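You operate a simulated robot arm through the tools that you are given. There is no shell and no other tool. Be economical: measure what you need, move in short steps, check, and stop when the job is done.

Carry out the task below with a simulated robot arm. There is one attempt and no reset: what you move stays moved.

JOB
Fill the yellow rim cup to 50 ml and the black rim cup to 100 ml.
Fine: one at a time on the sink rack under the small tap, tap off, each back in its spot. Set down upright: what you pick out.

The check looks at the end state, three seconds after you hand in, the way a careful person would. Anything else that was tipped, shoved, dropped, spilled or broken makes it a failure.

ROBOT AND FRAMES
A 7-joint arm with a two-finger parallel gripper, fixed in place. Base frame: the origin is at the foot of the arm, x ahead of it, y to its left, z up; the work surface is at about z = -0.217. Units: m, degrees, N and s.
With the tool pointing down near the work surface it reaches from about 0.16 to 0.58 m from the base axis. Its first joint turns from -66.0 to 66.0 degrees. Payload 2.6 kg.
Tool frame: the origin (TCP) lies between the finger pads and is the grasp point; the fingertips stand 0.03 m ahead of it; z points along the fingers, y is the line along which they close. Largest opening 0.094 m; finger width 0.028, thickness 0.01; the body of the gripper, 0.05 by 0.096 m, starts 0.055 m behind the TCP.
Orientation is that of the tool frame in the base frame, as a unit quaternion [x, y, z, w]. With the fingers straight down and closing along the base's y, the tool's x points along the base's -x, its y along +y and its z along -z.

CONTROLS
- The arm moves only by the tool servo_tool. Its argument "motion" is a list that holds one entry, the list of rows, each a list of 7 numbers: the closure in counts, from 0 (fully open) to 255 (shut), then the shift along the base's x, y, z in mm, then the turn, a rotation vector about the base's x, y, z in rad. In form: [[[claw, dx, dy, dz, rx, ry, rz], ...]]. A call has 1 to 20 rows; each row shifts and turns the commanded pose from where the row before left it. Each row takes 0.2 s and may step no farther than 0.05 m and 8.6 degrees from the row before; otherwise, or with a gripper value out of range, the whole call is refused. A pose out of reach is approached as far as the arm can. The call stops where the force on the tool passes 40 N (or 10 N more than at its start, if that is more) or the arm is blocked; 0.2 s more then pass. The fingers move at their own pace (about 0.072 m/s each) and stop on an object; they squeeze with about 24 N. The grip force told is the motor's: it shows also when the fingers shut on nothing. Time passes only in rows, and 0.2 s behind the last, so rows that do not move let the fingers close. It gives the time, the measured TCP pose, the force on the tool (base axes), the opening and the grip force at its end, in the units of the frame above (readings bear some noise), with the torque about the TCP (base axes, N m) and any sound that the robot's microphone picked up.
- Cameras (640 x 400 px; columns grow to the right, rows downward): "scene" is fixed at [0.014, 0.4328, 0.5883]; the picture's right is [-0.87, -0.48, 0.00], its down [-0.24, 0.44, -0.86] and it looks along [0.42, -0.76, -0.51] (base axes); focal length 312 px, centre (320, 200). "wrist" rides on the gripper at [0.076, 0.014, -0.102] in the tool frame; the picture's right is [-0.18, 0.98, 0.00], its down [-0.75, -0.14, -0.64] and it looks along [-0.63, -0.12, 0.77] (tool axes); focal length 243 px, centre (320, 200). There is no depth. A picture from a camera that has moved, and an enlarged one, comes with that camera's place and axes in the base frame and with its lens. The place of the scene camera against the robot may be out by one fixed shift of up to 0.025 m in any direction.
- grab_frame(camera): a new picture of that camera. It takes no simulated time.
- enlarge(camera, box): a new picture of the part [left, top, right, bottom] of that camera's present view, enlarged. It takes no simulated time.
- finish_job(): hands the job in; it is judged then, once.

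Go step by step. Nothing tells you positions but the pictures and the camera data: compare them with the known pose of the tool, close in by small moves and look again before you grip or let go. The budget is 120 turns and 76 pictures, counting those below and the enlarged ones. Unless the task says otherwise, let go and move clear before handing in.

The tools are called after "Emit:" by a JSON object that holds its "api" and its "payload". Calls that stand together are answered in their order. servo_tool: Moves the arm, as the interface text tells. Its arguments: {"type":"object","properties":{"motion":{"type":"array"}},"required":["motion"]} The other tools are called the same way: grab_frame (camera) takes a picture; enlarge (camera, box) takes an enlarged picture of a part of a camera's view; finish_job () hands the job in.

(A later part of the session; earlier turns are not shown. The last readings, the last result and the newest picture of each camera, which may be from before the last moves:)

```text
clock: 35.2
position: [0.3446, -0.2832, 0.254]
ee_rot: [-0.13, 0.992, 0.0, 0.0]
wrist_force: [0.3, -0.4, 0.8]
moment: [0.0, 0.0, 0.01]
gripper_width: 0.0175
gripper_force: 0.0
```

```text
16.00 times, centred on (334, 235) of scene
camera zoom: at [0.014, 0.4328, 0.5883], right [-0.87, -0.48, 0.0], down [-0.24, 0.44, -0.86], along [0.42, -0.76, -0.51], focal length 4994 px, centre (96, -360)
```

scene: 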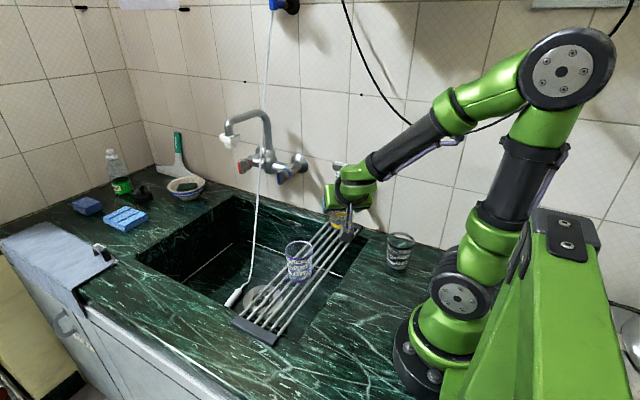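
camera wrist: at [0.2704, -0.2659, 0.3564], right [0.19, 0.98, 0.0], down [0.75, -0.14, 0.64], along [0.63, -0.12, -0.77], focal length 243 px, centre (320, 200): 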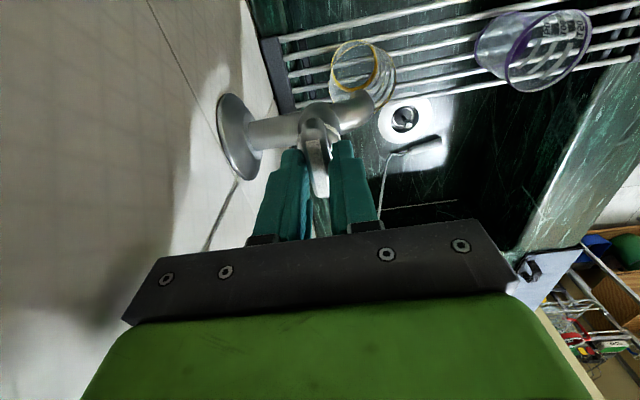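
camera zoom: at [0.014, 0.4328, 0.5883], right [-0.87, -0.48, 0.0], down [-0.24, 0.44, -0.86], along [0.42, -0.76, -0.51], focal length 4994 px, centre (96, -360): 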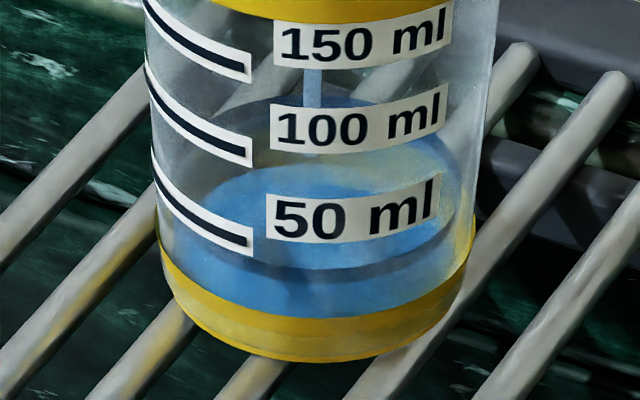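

About 38 ml now. I run 0.6 s more and turn the handle back shut in the same call.

Emit:
{"api": "servo_tool", "payload": {"motion": [[[207, 0, 0, 0, 0, 0, 0], [207, 0, 0, 0, 0, 0, 0], [207, 0, 0, 0, 0, 0, 0], [207, 0, 0, 0, 0, 0, -0.13], [207, 0, 0, 0, 0, 0, -0.13], [207, 0, 0, 0, 0, 0, -0.13], [207, 0, 0, 0, 0, 0, 0]]]}}

Emit:
{"api": "enlarge", "payload": {"camera": "scene", "box": [332, 205, 372, 250]}}

```text
clock: 36.8
position: [0.3446, -0.2833, 0.2536]
ee_rot: [0.065, 0.998, 0.001, 0.0]
wrist_force: [0.6, 4.8, -0.3]
moment: [0.12, -0.06, 0.07]
gripper_width: 0.0203
gripper_force: 2.4
```

```text
8.89 times, centred on (352, 228) of scene
camera zoom: at [0.014, 0.4328, 0.5883], right [-0.87, -0.48, 0.0], down [-0.24, 0.44, -0.86], along [0.42, -0.76, -0.51], focal length 2774 px, centre (36, -44)
```

zoom: 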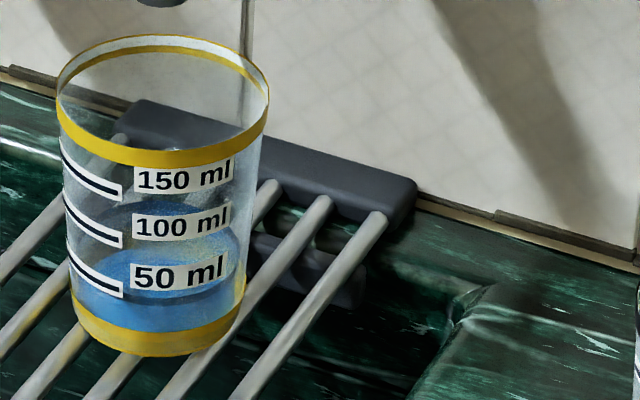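

Flow has stopped, and the handle sits against its closed stop. I check the level.

Emit:
{"api": "enlarge", "payload": {"camera": "scene", "box": [316, 224, 352, 246]}}

```text
16.00 times, centred on (334, 235) of scene
camera zoom: at [0.014, 0.4328, 0.5883], right [-0.87, -0.48, 0.0], down [-0.24, 0.44, -0.86], along [0.42, -0.76, -0.51], focal length 4994 px, centre (96, -360)
```

zoom: 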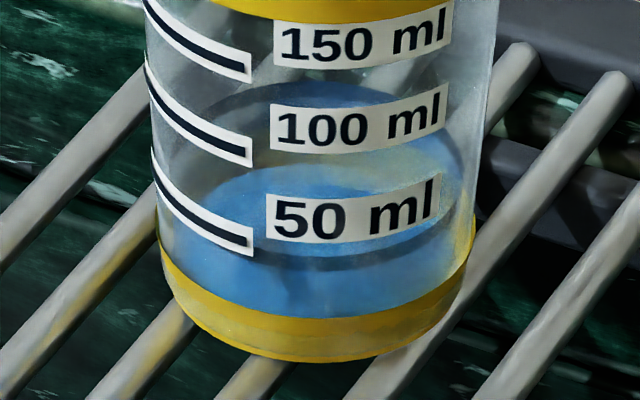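

The surface reads about 40 ml, a bit below the 50 line. I give one short open–close pulse for roughly 6–7 ml.

Emit:
{"api": "servo_tool", "payload": {"motion": [[[207, 0, 0, 0, 0, 0, 0.13], [207, 0, 0, 0, 0, 0, 0.13], [207, 0, 0, 0, 0, 0, 0.13], [207, 0, 0, 0, 0, 0, 0], [207, 0, 0, 0, 0, 0, -0.13], [207, 0, 0, 0, 0, 0, -0.13], [207, 0, 0, 0, 0, 0, -0.13], [207, 0, 0, 0, 0, 0, 0]]]}}

Emit:
{"api": "enlarge", "payload": {"camera": "scene", "box": [316, 221, 352, 243]}}

```text
clock: 38.6
position: [0.3438, -0.2839, 0.2555]
ee_rot: [0.067, 0.998, 0.001, 0.0]
wrist_force: [-1.3, 6.5, 0.2]
moment: [0.16, -0.03, 0.1]
gripper_width: 0.0207
gripper_force: 2.9
```

```text
16.00 times, centred on (334, 232) of scene
camera zoom: at [0.014, 0.4328, 0.5883], right [-0.87, -0.48, 0.0], down [-0.24, 0.44, -0.86], along [0.42, -0.76, -0.51], focal length 4994 px, centre (96, -312)
```

zoom: 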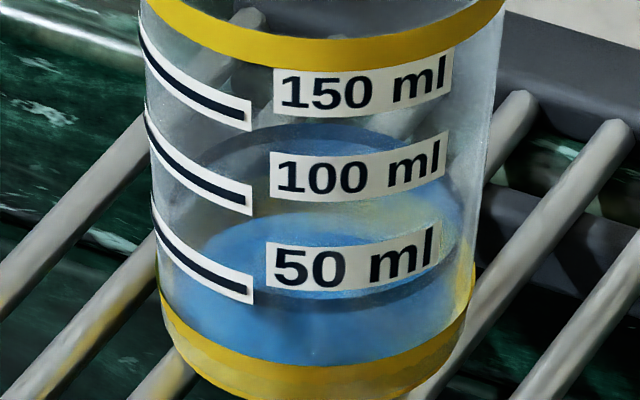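

Reads about 45–46 ml. One more identical pulse.

Emit:
{"api": "servo_tool", "payload": {"motion": [[[207, 0, 0, 0, 0, 0, 0.13], [207, 0, 0, 0, 0, 0, 0.13], [207, 0, 0, 0, 0, 0, 0.13], [207, 0, 0, 0, 0, 0, 0], [207, 0, 0, 0, 0, 0, -0.13], [207, 0, 0, 0, 0, 0, -0.13], [207, 0, 0, 0, 0, 0, -0.13], [207, 0, 0, 0, 0, 0, 0]]]}}

Emit:
{"api": "enlarge", "payload": {"camera": "scene", "box": [316, 221, 352, 243]}}

```text
clock: 40.4
position: [0.345, -0.284, 0.2565]
ee_rot: [0.066, 0.998, 0.001, 0.0]
wrist_force: [-1.6, 7.2, -0.3]
moment: [0.19, 0.07, 0.13]
gripper_width: 0.0212
gripper_force: 3.1
```

```text
16.00 times, centred on (334, 232) of scene
camera zoom: at [0.014, 0.4328, 0.5883], right [-0.87, -0.48, 0.0], down [-0.24, 0.44, -0.86], along [0.42, -0.76, -0.51], focal length 4994 px, centre (96, -312)
```

zoom: 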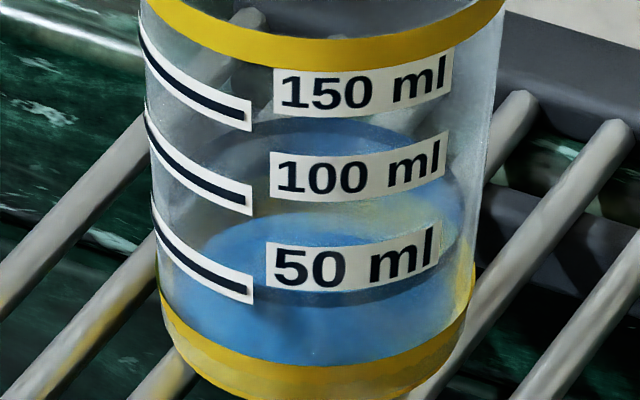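

Level is now essentially at the 50 line. I release the handle, rise, and set up the tilted pose for a horizontal look with the wrist camera.

Emit:
{"api": "servo_tool", "payload": {"motion": [[[180, 0, 0, 0, 0, 0, 0], [120, 0, 0, 0, 0, 0, 0], [60, 0, 0, 0, 0, 0, 0], [22, 0, 0, 20, 0, 0, 0], [22, 0, 0, 40, 0, 0, 0], [22, -12, 30, 10, 0, 0, -0.117], [22, -12, 30, 0, 0, 0, -0.117], [22, -12, 30, 0, 0, 0, -0.117], [22, -12, 30, 0, 0, 0, -0.117], [22, 0, 0, 0, 0, 0, -0.117], [22, 0, 0, 0, 0, 0, -0.117], [22, 0, 0, 0, 0, 0, -0.127], [22, 0, 0, 0, -0.1073, -0.0752, 0], [22, 0, 0, 0, -0.1073, -0.0752, 0], [22, 0, 0, 0, -0.1073, -0.0752, 0], [22, 0, 0, 0, -0.1073, -0.0752, 0], [22, 0, 0, 0, -0.1073, -0.0752, 0], [22, 0, 0, 0, -0.1073, -0.0752, 0], [22, 0, 0, 0, 0, 0, 0]]]}}

```text
clock: 44.4
position: [0.298, -0.1631, 0.325]
ee_rot: [0.426, 0.819, -0.177, 0.341]
wrist_force: [0.6, -0.8, -0.1]
moment: [0.01, 0.01, 0.01]
gripper_width: 0.0861
gripper_force: 0.0
```

Emit:
{"api": "servo_tool", "payload": {"motion": [[[22, -1.1, -1, -44, 0, 0, 0], [22, -1.1, -1, -44, 0, 0, 0], [22, -1.1, -1, -44, 0, 0, 0], [22, -1.2, -1, -45, 0, 0, 0], [22, 0, 0, 0, 0, 0, 0]]]}}

Emit:
{"api": "grab_frame", "payload": {"camera": "wrist"}}

```text
clock: 45.6
position: [0.2948, -0.1681, 0.1466]
ee_rot: [0.426, 0.82, -0.177, 0.339]
wrist_force: [-0.1, 0.1, -0.2]
moment: [0.0, 0.01, 0.03]
gripper_width: 0.0859
gripper_force: 0.1
```

```text
29 pictures are left
camera wrist: at [0.2335, -0.0564, 0.1659], right [0.88, 0.46, 0.13], down [-0.07, -0.15, 0.99], along [0.47, -0.88, -0.1], focal length 243 px, centre (320, 200)
```

wrist: 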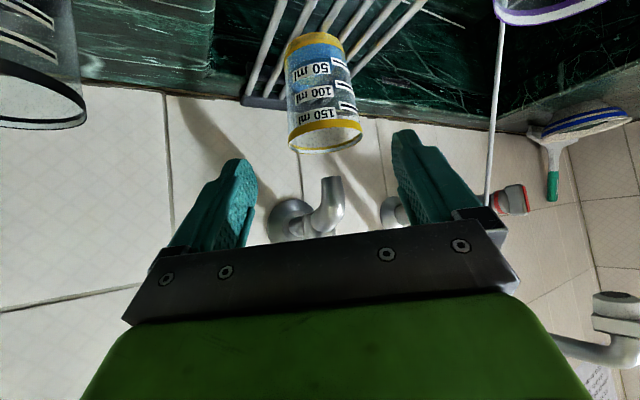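

Alignment same as before. I go in to the grip pose and read the level there.

Emit:
{"api": "servo_tool", "payload": {"motion": [[[22, 11.8, -17.1, -21.8, 0, 0, 0], [22, 11.8, -17.1, -21.8, 0, 0, 0], [22, 11.8, -17.1, -21.8, 0, 0, 0], [22, 11.8, -17.1, -21.5, 0, 0, 0], [22, 0, 0, 0, 0, 0, 0]]]}}

Emit:
{"api": "enlarge", "payload": {"camera": "wrist", "box": [230, 50, 410, 250]}}

```text
clock: 46.8
position: [0.34, -0.2364, 0.0596]
ee_rot: [0.427, 0.819, -0.177, 0.34]
wrist_force: [0.6, 0.1, 0.0]
moment: [0.0, -0.01, 0.03]
gripper_width: 0.0858
gripper_force: 0.0
```

```text
2.00 times, centred on (320, 150) of wrist
camera zoom: at [0.28, -0.1244, 0.0779], right [0.88, 0.46, 0.13], down [-0.07, -0.14, 0.99], along [0.47, -0.88, -0.09], focal length 485 px, centre (320, 300)
```

zoom: 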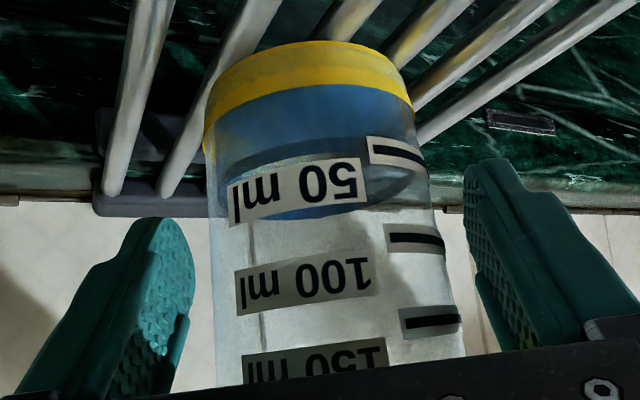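

Emit:
{"api": "enlarge", "payload": {"camera": "wrist", "box": [265, 85, 385, 160]}}

```text
5.33 times, centred on (325, 122) of wrist
camera zoom: at [0.28, -0.1244, 0.0779], right [0.88, 0.46, 0.13], down [-0.07, -0.14, 0.99], along [0.47, -0.88, -0.09], focal length 1294 px, centre (293, 613)
```

zoom: 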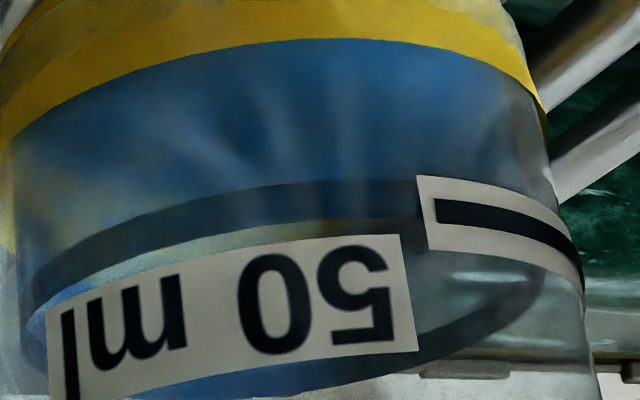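

The wrist view suggests it may still be several ml under the line. I back off and tilt the tool further so the wrist camera looks at the cup at eye level.

Emit:
{"api": "servo_tool", "payload": {"motion": [[[22, -12, 17, 21, 0, 0, 0], [22, -12, 17, 21, 0, 0, 0], [22, -12, 17, 15, 0, 0, 0], [22, -18, 25, 0, 0, 0, 0], [22, 0, 0, -7, -0.1073, -0.0752, 0], [22, 0, 0, -7, -0.1073, -0.0752, 0], [22, 0, 0, -7, -0.1073, -0.0752, 0], [22, 0, 0, -7, -0.1073, -0.0752, 0], [22, 0, 0, 0, 0, 0, 0]]]}}

Emit:
{"api": "grab_frame", "payload": {"camera": "wrist"}}

```text
clock: 48.6
position: [0.3329, -0.1717, 0.102]
ee_rot: [0.378, 0.696, -0.279, 0.542]
wrist_force: [-4.4, -1.2, 18.6]
moment: [1.36, -0.02, 0.32]
gripper_width: 0.0856
gripper_force: 0.0
out of reach, approached as far as the arm can: row 4, 5, 6, 7
stopped in row 9: the force on the tool passed its limit at 59 N (the readings are from after the stop); the commanded pose is now the measured one
```

```text
26 pictures are left
camera wrist: at [0.2805, -0.0646, 0.0552], right [0.84, 0.51, 0.2], down [-0.37, 0.26, 0.89], along [0.4, -0.82, 0.41], focal length 243 px, centre (320, 200)
```

wrist: 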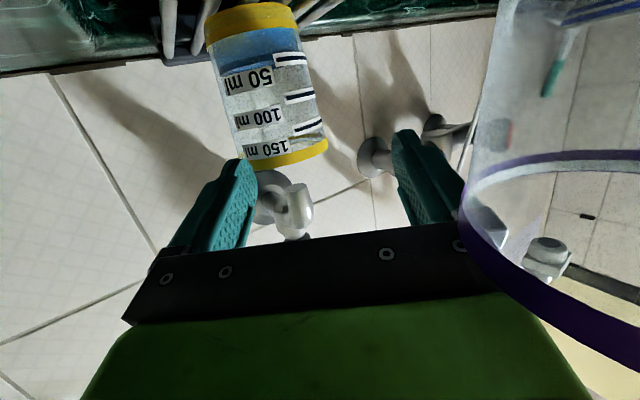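

Something touched: 59 N, pushing up. I look before moving anything.

Emit:
{"api": "grab_frame", "payload": {"camera": "scene"}}

```text
25 pictures are left
```

scene: 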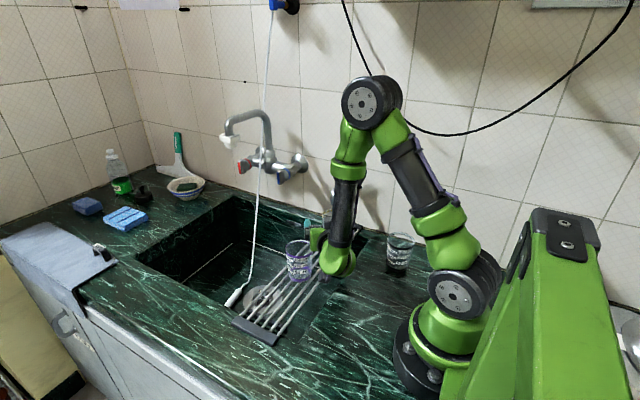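

The wrist link is pressing on the counter; purple and yellow cups are unmoved. Since the view is nearly eye level, I enlarge it, and then lift off.

Emit:
{"api": "enlarge", "payload": {"camera": "wrist", "box": [200, 0, 336, 90]}}

Emit:
{"api": "servo_tool", "payload": {"motion": [[[22, 0, 0, 10, 0, 0, 0], [22, 0, 0, 20, 0, 0, 0], [22, 0, 0, 30, 0, 0, 0], [22, 0, 0, 30, 0, 0, 0], [22, 0, 0, 0, 0, 0, 0]]]}}

```text
4.44 times, centred on (268, 45) of wrist
camera zoom: at [0.2805, -0.0646, 0.0552], right [0.84, 0.51, 0.2], down [-0.37, 0.26, 0.89], along [0.4, -0.82, 0.41], focal length 1078 px, centre (551, 889)
```

zoom: 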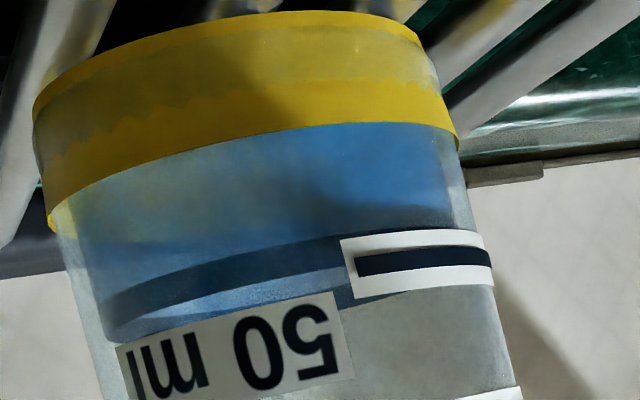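

```text
clock: 49.8
position: [0.3397, -0.1696, 0.1889]
ee_rot: [0.376, 0.7, -0.279, 0.54]
wrist_force: [0.2, -0.1, 0.2]
moment: [0.0, -0.01, -0.02]
gripper_width: 0.0858
gripper_force: 0.0
out of reach, approached as far as the arm can: row 2
```

Near edge-on the surface is about 7–8 ml below the 50 line (≈43 ml), so a top-up is needed. I back away up and return to vertical.

Emit:
{"api": "servo_tool", "payload": {"motion": [[[0, -12, 17, 36, 0, 0, 0], [0, -12, 17, 36, 0, 0, 0], [0, -12, 0, 36, 0, 0, 0], [0, 0, 0, 36, 0, 0, 0], [0, 0, 0, 0, 0.1073, 0.0752, 0], [0, 0, 0, 0, 0.1073, 0.0752, 0], [0, 0, 0, 0, 0.1073, 0.0752, 0], [0, 0, 0, 0, 0.1073, 0.0752, 0], [0, 0, 0, 0, 0.1073, 0.0752, 0], [0, 0, 0, 0, 0.1073, 0.0752, 0], [0, 0, 0, 0, 0.1073, 0.0752, 0], [0, 0, 0, 0, 0.1073, 0.0752, 0], [0, 0, 0, 0, 0.1073, 0.0752, 0], [0, 0, 0, 0, 0.1073, 0.0752, 0], [0, 0, 0, 0, 0, 0, 0.137], [0, 0, 0, 0, 0, 0, 0.137], [0, 0, 0, 0, 0, 0, 0.137], [0, 0, 0, 0, 0, 0, 0.137], [0, 0, 0, 0, 0, 0, 0]]]}}

```text
clock: 53.8
position: [0.308, -0.1384, 0.3345]
ee_rot: [0.213, 0.977, -0.003, -0.003]
wrist_force: [0.0, 0.0, 0.2]
moment: [0.02, -0.02, 0.0]
gripper_width: 0.0942
gripper_force: 0.1
out of reach, approached as far as the arm can: row 1
```

Emit:
{"api": "servo_tool", "payload": {"motion": [[[0, 9.2, -36.2, -6, 0, 0, 0.107], [0, 9.2, -36.2, -6, 0, 0, 0.107], [0, 9.2, -36.2, -6, 0, 0, 0.107], [0, 9.2, -36.2, -6, 0, 0, 0.107], [60, 0, 0, 0, 0, 0, 0]]]}}

Emit:
{"api": "grab_frame", "payload": {"camera": "wrist"}}

```text
clock: 55.0
position: [0.3435, -0.2827, 0.3145]
ee_rot: [0.001, 1.0, -0.005, -0.001]
wrist_force: [-0.1, -0.3, 0.3]
moment: [0.0, 0.03, -0.02]
gripper_width: 0.0719
gripper_force: 0.0
```

```text
23 pictures are left
camera wrist: at [0.2681, -0.2666, 0.4174], right [0.19, 0.98, -0.01], down [0.76, -0.14, 0.64], along [0.63, -0.13, -0.77], focal length 243 px, centre (320, 200)
```

wrist: 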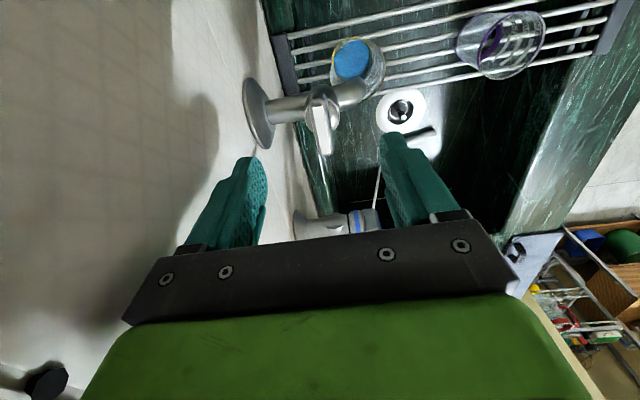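

Aligned with the bar. I lower, form the fork, and check forces.

Emit:
{"api": "servo_tool", "payload": {"motion": [[[60, 0.5, 0, -20, 0, 0, 0], [100, 0.5, 0, -20, 0, 0, 0], [140, 0.5, 0, -20, 0, 0, 0], [175, 0, 0, 0, 0, 0, 0], [200, 0, 0, 0, 0, 0, 0], [207, 0, 0, 0, 0, 0, 0]]]}}

```text
clock: 56.4
position: [0.347, -0.2805, 0.2522]
ee_rot: [0.002, 1.0, -0.005, -0.002]
wrist_force: [-0.7, -0.7, -0.6]
moment: [-0.02, 0.02, 0.0]
gripper_width: 0.0177
gripper_force: 0.0
```

Fork in place with no load. I give the top-up pulse, slightly longer than the last ones.

Emit:
{"api": "servo_tool", "payload": {"motion": [[[207, 0, -1.5, 1, 0, 0, 0.13], [207, 0, 0, 0, 0, 0, 0.13], [207, 0, 0, 0, 0, 0, 0], [207, 0, 0, 0, 0, 0, 0], [207, 0, 0, 0, 0, 0, 0], [207, 0, 0, 0, 0, 0, -0.13], [207, 0, 0, 0, 0, 0, -0.13], [207, 0, 0, 0, 0, 0, -0.13], [207, 0, 0, 0, 0, 0, 0]]]}}

Emit:
{"api": "enlarge", "payload": {"camera": "scene", "box": [316, 221, 352, 243]}}

```text
clock: 58.4
position: [0.3478, -0.2826, 0.252]
ee_rot: [0.067, 0.998, -0.004, -0.002]
wrist_force: [-0.7, 4.6, 1.7]
moment: [0.19, 0.02, 0.09]
gripper_width: 0.021
gripper_force: 2.7
```

```text
16.00 times, centred on (334, 232) of scene
camera zoom: at [0.014, 0.4328, 0.5883], right [-0.87, -0.48, 0.0], down [-0.24, 0.44, -0.86], along [0.42, -0.76, -0.51], focal length 4994 px, centre (96, -312)
```

zoom: 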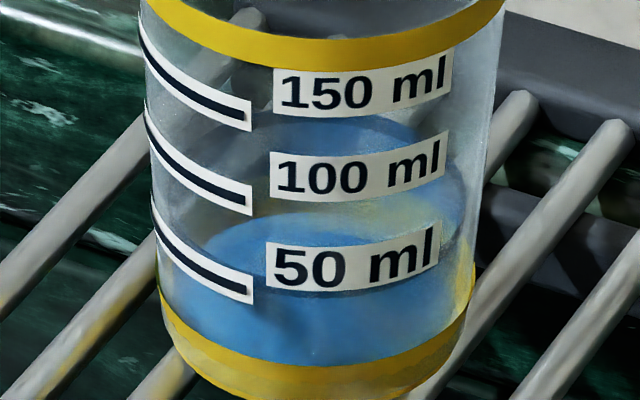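

Now roughly 46–47 ml. One more pulse like the last one.

Emit:
{"api": "servo_tool", "payload": {"motion": [[[207, 0, 0, 0, 0, 0, 0.13], [207, 0, 0, 0, 0, 0, 0.13], [207, 0, 0, 0, 0, 0, 0.13], [207, 0, 0, 0, 0, 0, 0], [207, 0, 0, 0, 0, 0, -0.13], [207, 0, 0, 0, 0, 0, -0.13], [207, 0, 0, 0, 0, 0, -0.13], [207, 0, 0, 0, 0, 0, 0]]]}}

Emit:
{"api": "enlarge", "payload": {"camera": "scene", "box": [316, 221, 352, 243]}}

```text
clock: 60.2
position: [0.3489, -0.2818, 0.2518]
ee_rot: [0.067, 0.998, -0.003, -0.003]
wrist_force: [-1.5, 5.2, 0.1]
moment: [0.17, 0.02, 0.12]
gripper_width: 0.0209
gripper_force: 2.4
```

```text
16.00 times, centred on (334, 232) of scene
camera zoom: at [0.014, 0.4328, 0.5883], right [-0.87, -0.48, 0.0], down [-0.24, 0.44, -0.86], along [0.42, -0.76, -0.51], focal length 4994 px, centre (96, -312)
```

zoom: 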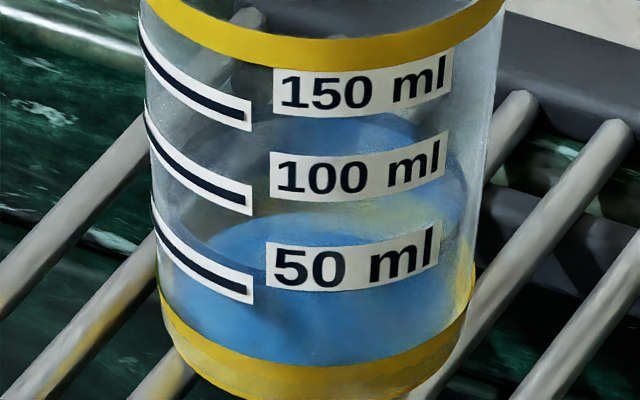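

Level reads about 49–50 ml, tap shut. I let go of the handle and go back to the tilted grasp pose.

Emit:
{"api": "servo_tool", "payload": {"motion": [[[180, 0, 0, 0, 0, 0, 0], [120, 0, 0, 0, 0, 0, 0], [60, 0, 0, 0, 0, 0, 0], [22, 0, 0, 23, 0, 0, 0], [22, 0, 0, 40, 0, 0, 0], [22, -12, 30, 10, 0, 0, -0.117], [22, -12, 30, 0, 0, 0, -0.117], [22, -12, 30, 0, 0, 0, -0.117], [22, -12, 30, 0, 0, 0, -0.117], [22, 0, 0, 0, 0, 0, -0.117], [22, 0, 0, 0, 0, 0, -0.117], [22, 0, 0, 0, 0, 0, -0.127], [22, 0, 0, 0, -0.1073, -0.0752, 0], [22, 0, 0, 0, -0.1073, -0.0752, 0], [22, 0, 0, 0, -0.1073, -0.0752, 0], [22, 0, 0, 0, -0.1073, -0.0752, 0], [22, 0, 0, 0, -0.1073, -0.0752, 0], [22, 0, 0, 0, -0.1073, -0.0752, 0], [22, 0, 0, 0, 0, 0, 0]]]}}

```text
clock: 64.2
position: [0.3, -0.1636, 0.325]
ee_rot: [0.429, 0.819, -0.179, 0.337]
wrist_force: [-0.2, 0.5, -0.2]
moment: [-0.02, 0.01, 0.0]
gripper_width: 0.0857
gripper_force: 0.1
```

Emit:
{"api": "servo_tool", "payload": {"motion": [[[22, -1.3, -1, -44, 0, 0, 0], [22, -1.3, -1, -44, 0, 0, 0], [22, -1.3, -1, -45, 0, 0, 0], [22, -1.3, -1, -45, 0, 0, 0], [22, 0, 0, 0, 0, 0, 0], [22, 11.7, -17.2, -21.8, 0, 0, 0], [22, 11.7, -17.2, -21.8, 0, 0, 0], [22, 11.7, -17.2, -21.8, 0, 0, 0], [22, 11.7, -17.2, -21.8, 0, 0, 0], [22, 0, 0, 0, 0, 0, 0]]]}}

Emit:
{"api": "enlarge", "payload": {"camera": "wrist", "box": [225, 70, 415, 190]}}

```text
clock: 66.4
position: [0.3422, -0.2368, 0.0598]
ee_rot: [0.43, 0.819, -0.179, 0.336]
wrist_force: [-0.3, -0.2, -0.6]
moment: [0.03, 0.0, 0.0]
gripper_width: 0.0858
gripper_force: 0.0
```

```text
3.33 times, centred on (320, 130) of wrist
camera zoom: at [0.2833, -0.1244, 0.0796], right [0.88, 0.45, 0.13], down [-0.07, -0.14, 0.99], along [0.46, -0.88, -0.1], focal length 809 px, centre (320, 433)
```

zoom: 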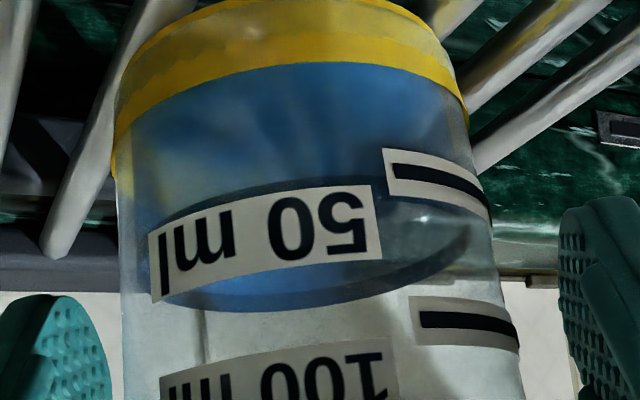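

Wrist view confirms the front edge right at the 50 line (≈50–51 ml). I grip the cup and take it out from under the spout gently.

Emit:
{"api": "servo_tool", "payload": {"motion": [[[45, 0, 0, 0, 0, 0, 0], [60, 0, 0, 0, 0, 0, 0], [70, 0, 0, 0, 0, 0, 0], [80, 0, 0, 0, 0, 0, 0], [100, 0, 0, 0, 0, 0, 0], [140, 0, 0, 0, 0, 0, 0], [140, 0, 0, 0, 0, 0, 0], [140, 0, 0, 4, 0, 0, 0], [140, 0, 0, 5, 0, 0, 0], [140, -4, 9, 0, 0, 0, 0], [140, -4, 9, 1, 0, 0, 0], [140, -4, 9, 5, 0, 0, 0], [140, -4, 10, 7, 0, 0, 0], [140, -3, 12, 4, 0, 0, 0], [140, -3, 12, 0, 0, 0, 0], [140, -2, 12, 0, 0, 0, 0], [140, 0, 0, 0, 0, 0, 0]]]}}

Emit:
{"api": "grab_frame", "payload": {"camera": "wrist"}}

```text
clock: 70.0
position: [0.3153, -0.1624, 0.0858]
ee_rot: [0.429, 0.819, -0.179, 0.336]
wrist_force: [0.7, 0.1, -1.5]
moment: [-0.01, 0.01, 0.0]
gripper_width: 0.0635
gripper_force: 23.9
```

```text
19 pictures are left
camera wrist: at [0.2571, -0.0511, 0.1058], right [0.88, 0.45, 0.13], down [-0.07, -0.14, 0.99], along [0.46, -0.88, -0.1], focal length 243 px, centre (320, 200)
```

wrist: 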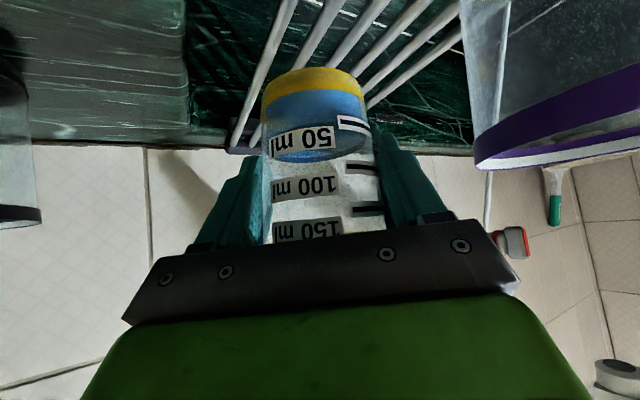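

Held well. I rise, cross above the purple cup, and go to just above its home spot.

Emit:
{"api": "servo_tool", "payload": {"motion": [[[140, 0, 0, 15, 0, 0, 0], [140, 0, 0, 20, 0, 0, 0], [140, 0, 0, 22, 0, 0, 0], [140, 0, 0, 22, 0, 0, 0], [140, 0, 0, 17, 0, 0, 0], [140, 2, 10, 0, 0, 0, 0], [140, 4, 24, 0, 0, 0, 0], [140, 5, 28, 0, 0, 0, 0], [140, 5, 28, 0, 0, 0, 0], [140, 5, 28, 0, 0, 0, 0], [140, 5, 28, 0, 0, 0, 0], [140, 5, 26, 0, 0, 0, 0], [140, 3, 20, 0, 0, 0, 0], [140, 1.4, 12.4, 0, 0, 0, 0], [140, 0, 0, -20, 0, 0, 0], [140, 0, 0, -25, 0, 0, 0], [140, 0, 0, -25, 0, 0, 0], [140, 0, 0, -20, 0, 0, 0], [140, 0, 0, -14, 0, 0, 0], [140, 0, 0, 0, 0, 0, 0]]]}}

Emit:
{"api": "enlarge", "payload": {"camera": "scene", "box": [210, 215, 370, 345]}}

```text
clock: 74.2
position: [0.3533, 0.0412, 0.0763]
ee_rot: [0.429, 0.819, -0.179, 0.336]
wrist_force: [0.5, 0.1, -1.0]
moment: [0.01, -0.01, 0.03]
gripper_width: 0.0637
gripper_force: 23.9
```

```text
3.08 times, centred on (290, 280) of scene
camera zoom: at [0.014, 0.4328, 0.5883], right [-0.87, -0.48, 0.0], down [-0.24, 0.44, -0.86], along [0.42, -0.76, -0.51], focal length 960 px, centre (412, -46)
```

zoom: 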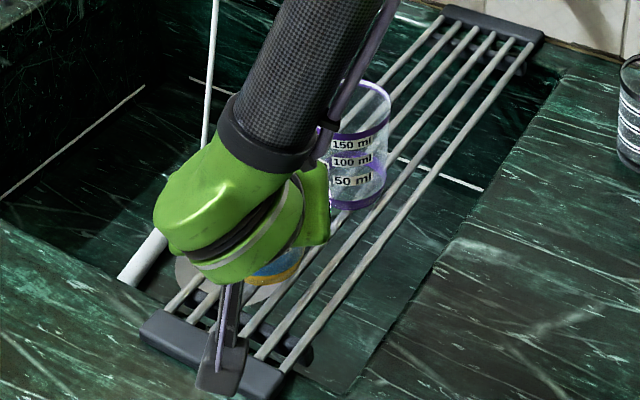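

Emit:
{"api": "servo_tool", "payload": {"motion": [[[140, -2, 0.7, -5, 0, 0, 0], [140, 0, 0, -5, 0, 0, 0], [140, 0, 0, -3, 0, 0, 0], [140, 0, 0, -1, 0, 0, 0], [140, 0, 0, -1, 0, 0, 0], [140, 0, 0, 0, 0, 0, 0]]]}}

```text
clock: 75.6
position: [0.3514, 0.0418, 0.0652]
ee_rot: [0.43, 0.819, -0.18, 0.336]
wrist_force: [-0.3, 0.1, -1.6]
moment: [-0.02, -0.01, 0.02]
gripper_width: 0.0633
gripper_force: 24.5
```

Emit:
{"api": "servo_tool", "payload": {"motion": [[[140, 0, 0, -2, 0, 0, 0], [140, 0, 0, -1, 0, 0, 0], [140, 0, 0, -1, 0, 0, 0], [140, 0, 0, 0, 0, 0, 0]]]}}

```text
clock: 76.6
position: [0.352, 0.0419, 0.0589]
ee_rot: [0.428, 0.819, -0.177, 0.338]
wrist_force: [2.1, 4.0, 17.9]
moment: [-0.07, 0.08, -0.05]
gripper_width: 0.0634
gripper_force: 24.1
```

Firm contact. I ease up 1 mm, release, and back out.

Emit:
{"api": "servo_tool", "payload": {"motion": [[[140, 0, 0, 1, 0, 0, 0], [75, 0, 0, 0, 0, 0, 0], [50, 0, 0, 0, 0, 0, 0], [20, 0, 0, 0, 0, 0, 0], [20, 0, 0, 0, 0, 0, 0], [20, -4, 6, 7, 0, 0, 0], [20, -8, 11.6, 14, 0, 0, 0], [20, -12, 17, 21, 0, 0, 0], [20, -12, 17, 21, 0, 0, 0], [20, -12, 17, 21, 0, 0, 0], [20, -12, 17, 30, 0, 0, 0], [0, 0, 0, 45, 0, 0, 0], [0, 0, 0, 45, 0, 0, 0], [0, 0, 0, 0, 0, 0, 0]]]}}

Emit:
{"api": "grab_frame", "payload": {"camera": "wrist"}}

```text
clock: 79.6
position: [0.2904, 0.1275, 0.2672]
ee_rot: [0.428, 0.819, -0.179, 0.336]
wrist_force: [-0.4, 0.8, 1.1]
moment: [0.01, 0.03, -0.01]
gripper_width: 0.094
gripper_force: 0.0
```

```text
17 pictures are left
camera wrist: at [0.2314, 0.2393, 0.2861], right [0.88, 0.45, 0.12], down [-0.07, -0.15, 0.99], along [0.46, -0.88, -0.1], focal length 243 px, centre (320, 200)
```

wrist: 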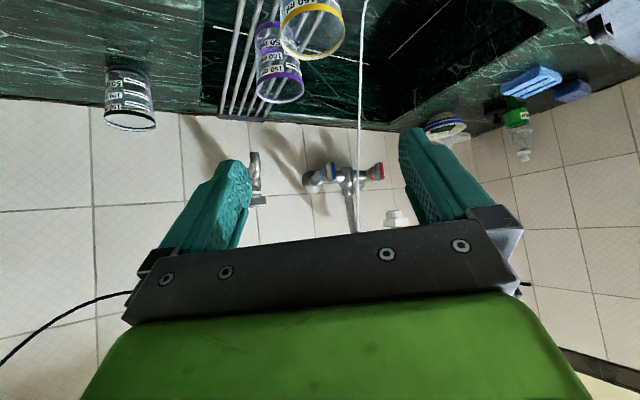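

Yellow is home and upright. For the black cup at ≈(0.147,-0.248) near the base, I swing the tilted tool to point back toward the wall (azimuth about -125°), so the wrist keeps a workable distance.

Emit:
{"api": "servo_tool", "payload": {"motion": [[[22, -5.6, -23, 3.7, 0, 0, -0.1358], [22, -5.6, -23, 3.7, 0, 0, -0.1358], [22, -5.6, -23, 3.7, 0, 0, -0.1358], [22, -5.6, -23, 3.7, 0, 0, -0.1358], [22, -5.6, -23, 3.7, 0, 0, -0.1358], [22, -5.6, -23, 3.7, 0, 0, -0.1358], [22, -5.6, -23, 3.7, 0, 0, -0.1358], [22, -5.6, -23, 3.7, 0, 0, -0.1358], [22, -5.6, -23, 3.7, 0, 0, -0.1358], [22, 0, 0, 0, 0, 0, 0]]]}}

Emit:
{"api": "grab_frame", "payload": {"camera": "wrist"}}

```text
clock: 81.8
position: [0.241, -0.0814, 0.297]
ee_rot: [0.822, 0.424, -0.34, 0.172]
wrist_force: [0.2, 0.6, -0.1]
moment: [-0.01, 0.01, 0.0]
gripper_width: 0.086
gripper_force: 0.1
```

```text
16 pictures are left
camera wrist: at [0.3265, 0.0143, 0.3172], right [0.72, -0.68, 0.13], down [-0.16, 0.01, 0.99], along [-0.67, -0.73, -0.1], focal length 243 px, centre (320, 200)
```

wrist: 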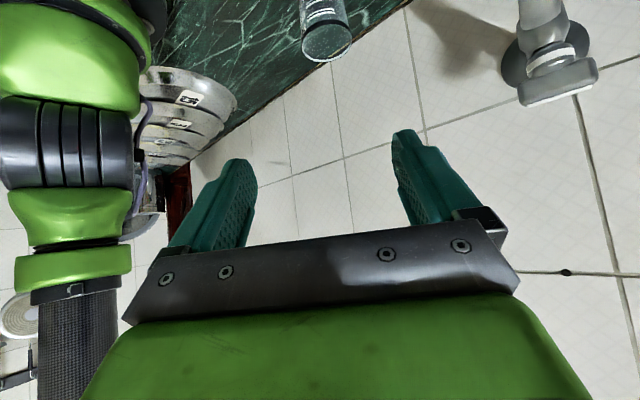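

Pose reached. I descend to a pre-grasp point behind the black cup and look.

Emit:
{"api": "servo_tool", "payload": {"motion": [[[22, -10, -22, -40, 0, 0, 0], [22, -10, -22, -40, 0, 0, 0], [22, -10, -22, -40, 0, 0, 0], [22, -10, -22, -40, 0, 0, 0], [22, 0, 0, 0, 0, 0, 0]]]}}

Emit:
{"api": "grab_frame", "payload": {"camera": "wrist"}}

```text
clock: 83.0
position: [0.2013, -0.1649, 0.1366]
ee_rot: [0.821, 0.424, -0.341, 0.173]
wrist_force: [-0.2, 0.1, -1.0]
moment: [-0.04, -0.03, -0.01]
gripper_width: 0.086
gripper_force: 0.0
```

```text
15 pictures are left
camera wrist: at [0.2867, -0.0711, 0.1556], right [0.72, -0.68, 0.13], down [-0.16, 0.01, 0.99], along [-0.67, -0.74, -0.1], focal length 243 px, centre (320, 200)
```

wrist: 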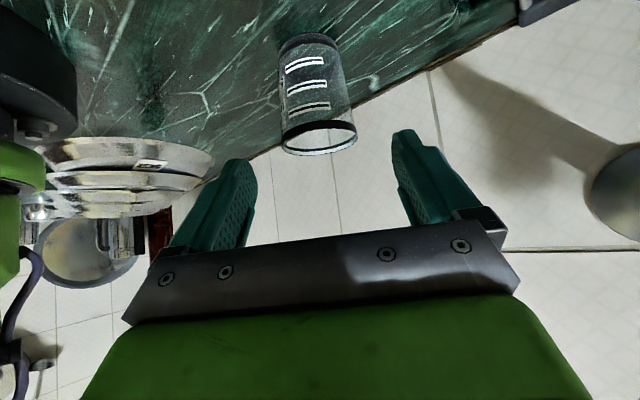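

The view nearly matches the one before the yellow cup grasp, so the black cup is at about (0.150,-0.229) with the grip height near 0.05. I go three quarters of the way and check.

Emit:
{"api": "servo_tool", "payload": {"motion": [[[22, -13, -16, -21, 0, 0, 0], [22, -13, -16, -21, 0, 0, 0], [22, -12, -16, -21, 0, 0, 0], [22, 0, 0, 0, 0, 0, 0]]]}}

Emit:
{"api": "grab_frame", "payload": {"camera": "wrist"}}

```text
clock: 84.0
position: [0.1608, -0.2143, 0.0738]
ee_rot: [0.822, 0.424, -0.34, 0.172]
wrist_force: [-0.6, 0.7, -0.6]
moment: [0.0, -0.02, -0.03]
gripper_width: 0.0859
gripper_force: 0.1
```

```text
14 pictures are left
camera wrist: at [0.2468, -0.1201, 0.0928], right [0.73, -0.68, 0.13], down [-0.16, 0.01, 0.99], along [-0.67, -0.74, -0.1], focal length 243 px, centre (320, 200)
```

wrist: 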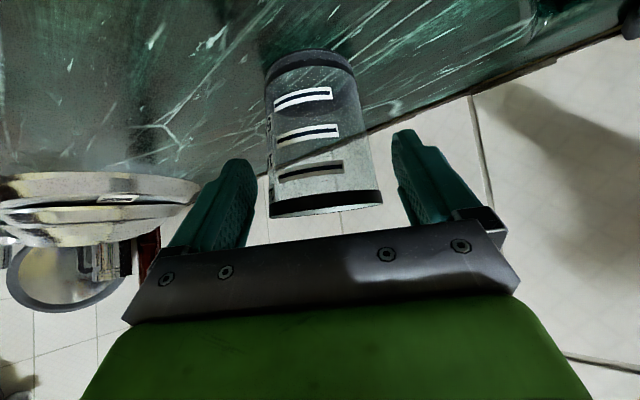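

Emit:
{"api": "servo_tool", "payload": {"motion": [[[22, -5.5, -7, -12, 0, 0, 0], [22, -5.5, -7, -11, 0, 0, 0], [22, 0, 0, 0, 0, 0, 0]]]}}

Emit:
{"api": "grab_frame", "payload": {"camera": "wrist"}}

```text
clock: 84.8
position: [0.1506, -0.2308, 0.0494]
ee_rot: [0.822, 0.424, -0.339, 0.172]
wrist_force: [0.3, 0.4, -0.7]
moment: [0.01, -0.04, 0.01]
gripper_width: 0.0859
gripper_force: 0.0
```

```text
13 pictures are left
camera wrist: at [0.236, -0.1354, 0.0695], right [0.73, -0.68, 0.13], down [-0.16, 0.01, 0.99], along [-0.67, -0.74, -0.1], focal length 243 px, centre (320, 200)
```

wrist: 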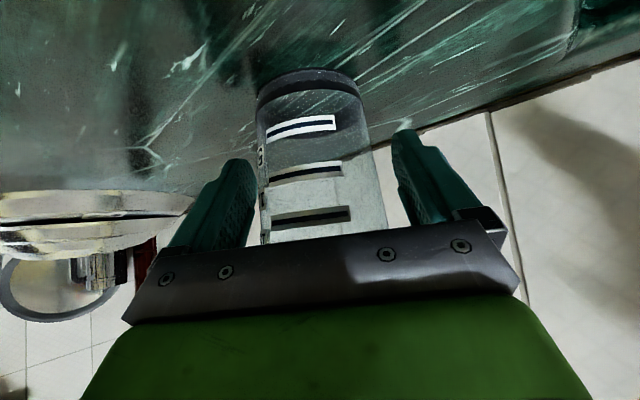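

Matches the yellow grip view. I close and lift slightly.

Emit:
{"api": "servo_tool", "payload": {"motion": [[[45, 0, 0, 0, 0, 0, 0], [60, 0, 0, 0, 0, 0, 0], [70, 0, 0, 0, 0, 0, 0], [80, 0, 0, 0, 0, 0, 0], [100, 0, 0, 0, 0, 0, 0], [140, 0, 0, 0, 0, 0, 0], [140, 0, 0, 0, 0, 0, 0]]]}}

```text
clock: 86.4
position: [0.1508, -0.2305, 0.0508]
ee_rot: [0.821, 0.425, -0.339, 0.174]
wrist_force: [0.1, -0.2, 0.9]
moment: [-0.03, -0.06, 0.01]
gripper_width: 0.0659
gripper_force: 24.0
```

Gripped; black home TCP is (0.1507,-0.2305,0.050). I lift and carry it around the front of the tap to the far-side approach point.

Emit:
{"api": "servo_tool", "payload": {"motion": [[[140, 0, 0, 5, 0, 0, 0], [140, 0, 0, 15, 0, 0, 0], [140, 0, 0, 25, 0, 0, 0], [140, 0, 0, 25, 0, 0, 0], [140, 0, 0, 25, 0, 0, 0], [140, 0, 0, 25, 0, 0, 0], [140, 25, 22, 0, 0, 0, 0], [140, 25, 22, 0, 0, 0, 0], [140, 25, 22, 0, 0, 0, 0], [140, 25, 22, 0, 0, 0, 0], [140, 32, -1.5, 0, 0, 0, 0], [140, 32, -1.5, 0, 0, 0, 0], [140, 33, -1.5, 0, 0, 0, 0], [140, 33, -1.5, 0, 0, 0, 0], [140, 0, 0, 0, 0, 0, 0]]]}}

Emit:
{"api": "grab_frame", "payload": {"camera": "scene"}}

```text
clock: 89.6
position: [0.3801, -0.1482, 0.1703]
ee_rot: [0.821, 0.425, -0.34, 0.172]
wrist_force: [0.0, 0.4, -0.8]
moment: [-0.01, 0.0, -0.01]
gripper_width: 0.0657
gripper_force: 23.9
```

```text
12 pictures are left
```

scene: 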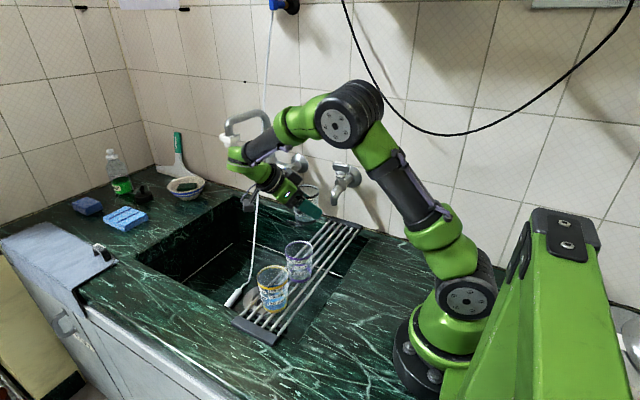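

Clear of everything. I lower with a slight shift toward the tap.

Emit:
{"api": "servo_tool", "payload": {"motion": [[[140, 0, -6, -25, 0, 0, 0], [140, 0, -6, -25, 0, 0, 0], [140, 0, -6, -25, 0, 0, 0], [140, 0, -6, -20, 0, 0, 0], [140, 0, 0, -6, 0, 0, 0], [140, 0, 0, 0, 0, 0, 0]]]}}

```text
clock: 91.0
position: [0.3809, -0.1706, 0.0686]
ee_rot: [0.821, 0.424, -0.34, 0.173]
wrist_force: [-0.4, -0.7, -0.6]
moment: [0.01, 0.04, -0.01]
gripper_width: 0.0655
gripper_force: 24.0
```

Emit:
{"api": "servo_tool", "payload": {"motion": [[[140, -7.8, -13, 0, 0, 0, 0], [140, -7.8, -13, 0, 0, 0, 0], [140, -7.8, -13, 0, 0, 0, 0], [140, -7.8, -13, 0, 0, 0, 0], [140, -7.8, -13, 0, 0, 0, 0], [140, 0, 0, 0, 0, 0, 0], [140, 0, 0, -3, 0, 0, 0], [140, 0, 0, -3, 0, 0, 0], [140, 0, 0, -1, 0, 0, 0], [140, 0, 0, 0, 0, 0, 0]]]}}

Emit:
{"api": "enlarge", "payload": {"camera": "scene", "box": [280, 160, 400, 250]}}

```text
clock: 93.2
position: [0.3423, -0.238, 0.0629]
ee_rot: [0.821, 0.424, -0.34, 0.173]
wrist_force: [0.9, 0.0, -1.0]
moment: [-0.01, -0.03, 0.0]
gripper_width: 0.0654
gripper_force: 23.7
```

```text
4.44 times, centred on (340, 205) of scene
camera zoom: at [0.014, 0.4328, 0.5883], right [-0.87, -0.48, 0.0], down [-0.24, 0.44, -0.86], along [0.42, -0.76, -0.51], focal length 1387 px, centre (231, 178)
```

zoom: 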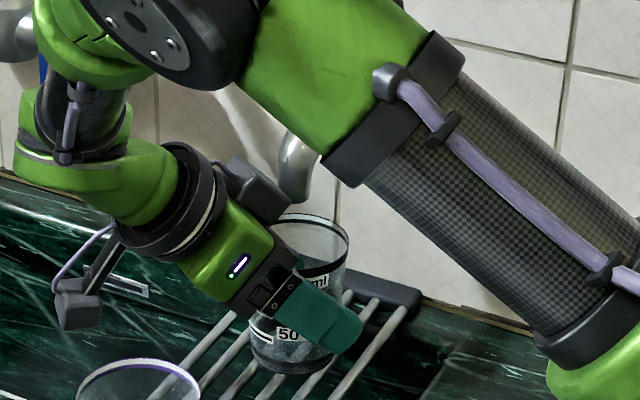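

Emit:
{"api": "servo_tool", "payload": {"motion": [[[140, 0, 0, -1, 0, 0, 0], [140, 0, 0, -1, 0, 0, 0], [140, 0, 0, 0, 0, 0, 0]]]}}

```text
clock: 94.0
position: [0.343, -0.2364, 0.0597]
ee_rot: [0.821, 0.425, -0.34, 0.173]
wrist_force: [0.4, 0.1, 0.1]
moment: [0.01, -0.03, 0.0]
gripper_width: 0.0655
gripper_force: 24.3
```

Emit:
{"api": "servo_tool", "payload": {"motion": [[[140, 0, 0, -1, 0, 0, 0], [140, 0, 0, -0.7, 0, 0, 0], [140, 0, 0, 0, 0, 0, 0]]]}}

```text
clock: 94.8
position: [0.3439, -0.2367, 0.0592]
ee_rot: [0.821, 0.425, -0.34, 0.173]
wrist_force: [-0.3, 0.4, 2.7]
moment: [-0.03, 0.02, 0.02]
gripper_width: 0.0651
gripper_force: 24.0
```

Light contact. I release, back out along the tool axis, and rise.

Emit:
{"api": "servo_tool", "payload": {"motion": [[[75, 0, 0, 0, 0, 0, 0], [50, 0, 0, 0, 0, 0, 0], [20, 0, 0, 0, 0, 0, 0], [20, 0, 0, 0, 0, 0, 0], [20, 4, 5.8, 7, 0, 0, 0], [20, 8, 11.5, 14, 0, 0, 0], [20, 12.3, 17.3, 21.2, 0, 0, 0], [20, 12.3, 17.3, 21.2, 0, 0, 0], [20, 12.3, 17.3, 21.2, 0, 0, 0], [0, 0, 10, 45, 0, 0, 0], [0, 0, 10, 45, 0, 0, 0], [0, -10, 0, 45, 0, 0, 0], [0, -10, 0, 45, 0, 0, 0], [0, -10, 0, 0, 0.1073, -0.0752, 0], [0, -10, 0, 0, 0.1073, -0.0752, 0], [0, -10, 0, 0, 0.1073, -0.0752, 0], [0, 0, 0, 0, 0.1073, -0.0752, 0], [0, 0, 0, 0, 0.1073, -0.0752, 0], [0, 0, 0, 0, 0.1073, -0.0752, 0], [0, 0, 0, 0, 0, 0, 0]]]}}

```text
clock: 99.0
position: [0.3413, -0.1472, 0.3244]
ee_rot: [0.888, 0.46, 0.001, -0.004]
wrist_force: [-0.2, -0.2, -0.5]
moment: [-0.03, 0.01, -0.01]
gripper_width: 0.094
gripper_force: 0.1
```

Emit:
{"api": "servo_tool", "payload": {"motion": [[[0, 0.25, -8, -0.6, 0, 0, 0.1285], [0, 0.25, -8, -0.6, 0, 0, 0.1285], [0, 0.25, -8, -0.6, 0, 0, 0.1285], [0, 0.25, -8, -0.6, 0, 0, 0.1285], [0, 0.25, -8, -0.6, 0, 0, 0.1285], [0, 0.25, -8, -0.6, 0, 0, 0.1285], [0, 0.25, -8, -0.6, 0, 0, 0.1285], [0, 0.25, -8, -0.6, 0, 0, 0.1285], [0, 0.25, -8, -0.6, 0, 0, 0.1285], [0, 0.25, -8, -0.6, 0, 0, 0.1285], [0, 0.25, -8, -0.6, 0, 0, 0.1285], [0, 0.25, -8, -0.6, 0, 0, 0.1285], [0, 0.25, -8, -0.6, 0, 0, 0.1285], [0, 0.25, -8, -0.6, 0, 0, 0.1285], [0, 0.25, -8, -0.6, 0, 0, 0.1285], [0, 0.25, -8, -0.6, 0, 0, 0.1285], [0, 0.25, -8, -0.6, 0, 0, 0.1285], [60, 0, 0, 0, 0, 0, 0]]]}}

Emit:
{"api": "grab_frame", "payload": {"camera": "wrist"}}

```text
clock: 102.8
position: [0.3433, -0.2826, 0.3133]
ee_rot: [-0.001, 1.0, -0.004, -0.002]
wrist_force: [0.2, 0.5, 0.2]
moment: [0.02, 0.01, 0.01]
gripper_width: 0.0721
gripper_force: 0.0
```

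```text
10 pictures are left
camera wrist: at [0.2686, -0.2674, 0.4166], right [0.18, 0.98, -0.01], down [0.76, -0.13, 0.64], along [0.63, -0.12, -0.77], focal length 243 px, centre (320, 200)
```

wrist: 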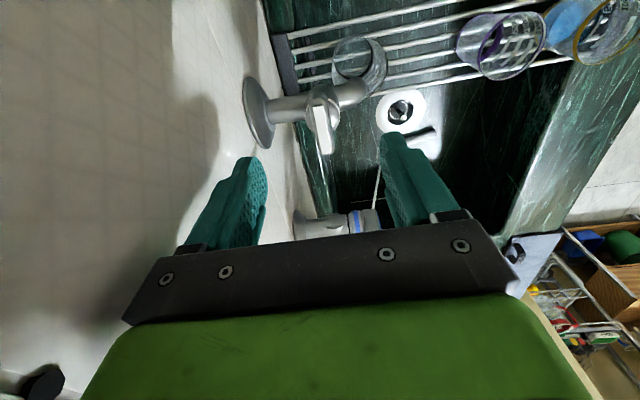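

Handle aligned as before. From the yellow fill the flow was about 5.8 ml/s at this opening. I lower, form the fork, and check forces.

Emit:
{"api": "servo_tool", "payload": {"motion": [[[60, 0.5, 0, -20, 0, 0, 0], [100, 0.5, 0, -20, 0, 0, 0], [140, 0.5, -0.5, -19, 0, 0, 0], [175, 0, 0, 0, 0, 0, 0], [200, 0, 0, 0, 0, 0, 0], [207, 0, 0, 0, 0, 0, 0]]]}}

```text
clock: 104.2
position: [0.3475, -0.284, 0.2541]
ee_rot: [0.0, 1.0, -0.004, -0.002]
wrist_force: [0.3, -0.1, -0.1]
moment: [-0.01, 0.05, 0.02]
gripper_width: 0.018
gripper_force: 0.5
```

Fork in place. I open to the same angle and let it run.

Emit:
{"api": "servo_tool", "payload": {"motion": [[[207, 0, 0, 0, 0, 0, 0.13], [207, 0, 0, 0, 0, 0, 0.13], [207, 0, 0, 0, 0, 0, 0], [207, 0, 0, 0, 0, 0, 0], [207, 0, 0, 0, 0, 0, 0], [207, 0, 0, 0, 0, 0, 0], [207, 0, 0, 0, 0, 0, 0], [207, 0, 0, 0, 0, 0, 0], [207, 0, 0, 0, 0, 0, 0], [207, 0, 0, 0, 0, 0, 0], [207, 0, 0, 0, 0, 0, 0], [207, 0, 0, 0, 0, 0, 0], [207, 0, 0, 0, 0, 0, 0], [207, 0, 0, 0, 0, 0, 0], [207, 0, 0, 0, 0, 0, 0], [207, 0, 0, 0, 0, 0, 0], [207, 0, 0, 0, 0, 0, 0], [207, 0, 0, 0, 0, 0, 0]]]}}

Emit:
{"api": "enlarge", "payload": {"camera": "scene", "box": [310, 207, 358, 243]}}

```text
clock: 108.0
position: [0.3468, -0.2836, 0.2548]
ee_rot: [-0.13, 0.991, -0.004, -0.001]
wrist_force: [-0.7, 2.3, 0.2]
moment: [0.03, -0.01, -0.02]
gripper_width: 0.0189
gripper_force: 1.0
```

```text
11.11 times, centred on (334, 225) of scene
camera zoom: at [0.014, 0.4328, 0.5883], right [-0.87, -0.48, 0.0], down [-0.24, 0.44, -0.86], along [0.42, -0.76, -0.51], focal length 3468 px, centre (164, -78)
```

zoom: 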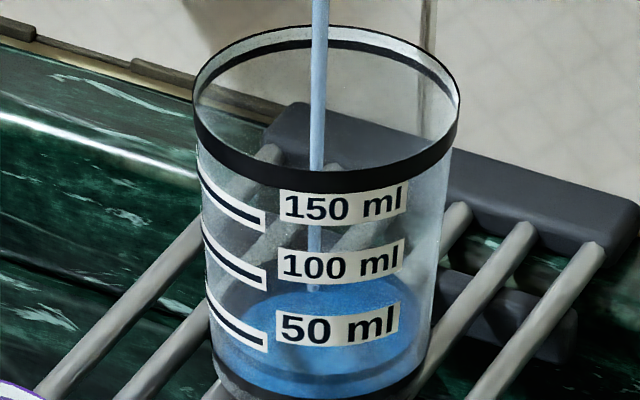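

About 21 ml after 3.6 s, matching the estimate. I let it run on for two more blocks.

Emit:
{"api": "servo_tool", "payload": {"motion": [[[207, 0, 0, 0, 0, 0, 0], [207, 0, 0, 0, 0, 0, 0], [207, 0, 0, 0, 0, 0, 0], [207, 0, 0, 0, 0, 0, 0], [207, 0, 0, 0, 0, 0, 0], [207, 0, 0, 0, 0, 0, 0], [207, 0, 0, 0, 0, 0, 0], [207, 0, 0, 0, 0, 0, 0], [207, 0, 0, 0, 0, 0, 0], [207, 0, 0, 0, 0, 0, 0], [207, 0, 0, 0, 0, 0, 0], [207, 0, 0, 0, 0, 0, 0], [207, 0, 0, 0, 0, 0, 0], [207, 0, 0, 0, 0, 0, 0], [207, 0, 0, 0, 0, 0, 0], [207, 0, 0, 0, 0, 0, 0], [207, 0, 0, 0, 0, 0, 0], [207, 0, 0, 0, 0, 0, 0], [207, 0, 0, 0, 0, 0, 0], [207, 0, 0, 0, 0, 0, 0]]]}}

Emit:
{"api": "enlarge", "payload": {"camera": "scene", "box": [310, 207, 358, 243]}}

```text
clock: 112.2
position: [0.3472, -0.2849, 0.2537]
ee_rot: [-0.13, 0.992, -0.005, -0.001]
wrist_force: [-0.4, 1.6, 0.2]
moment: [0.07, 0.01, -0.03]
gripper_width: 0.0189
gripper_force: 1.4
```

```text
11.11 times, centred on (334, 225) of scene
camera zoom: at [0.014, 0.4328, 0.5883], right [-0.87, -0.48, 0.0], down [-0.24, 0.44, -0.86], along [0.42, -0.76, -0.51], focal length 3468 px, centre (164, -78)
```

zoom: 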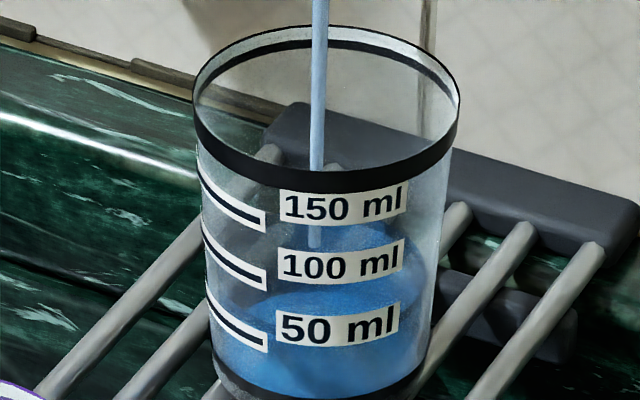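

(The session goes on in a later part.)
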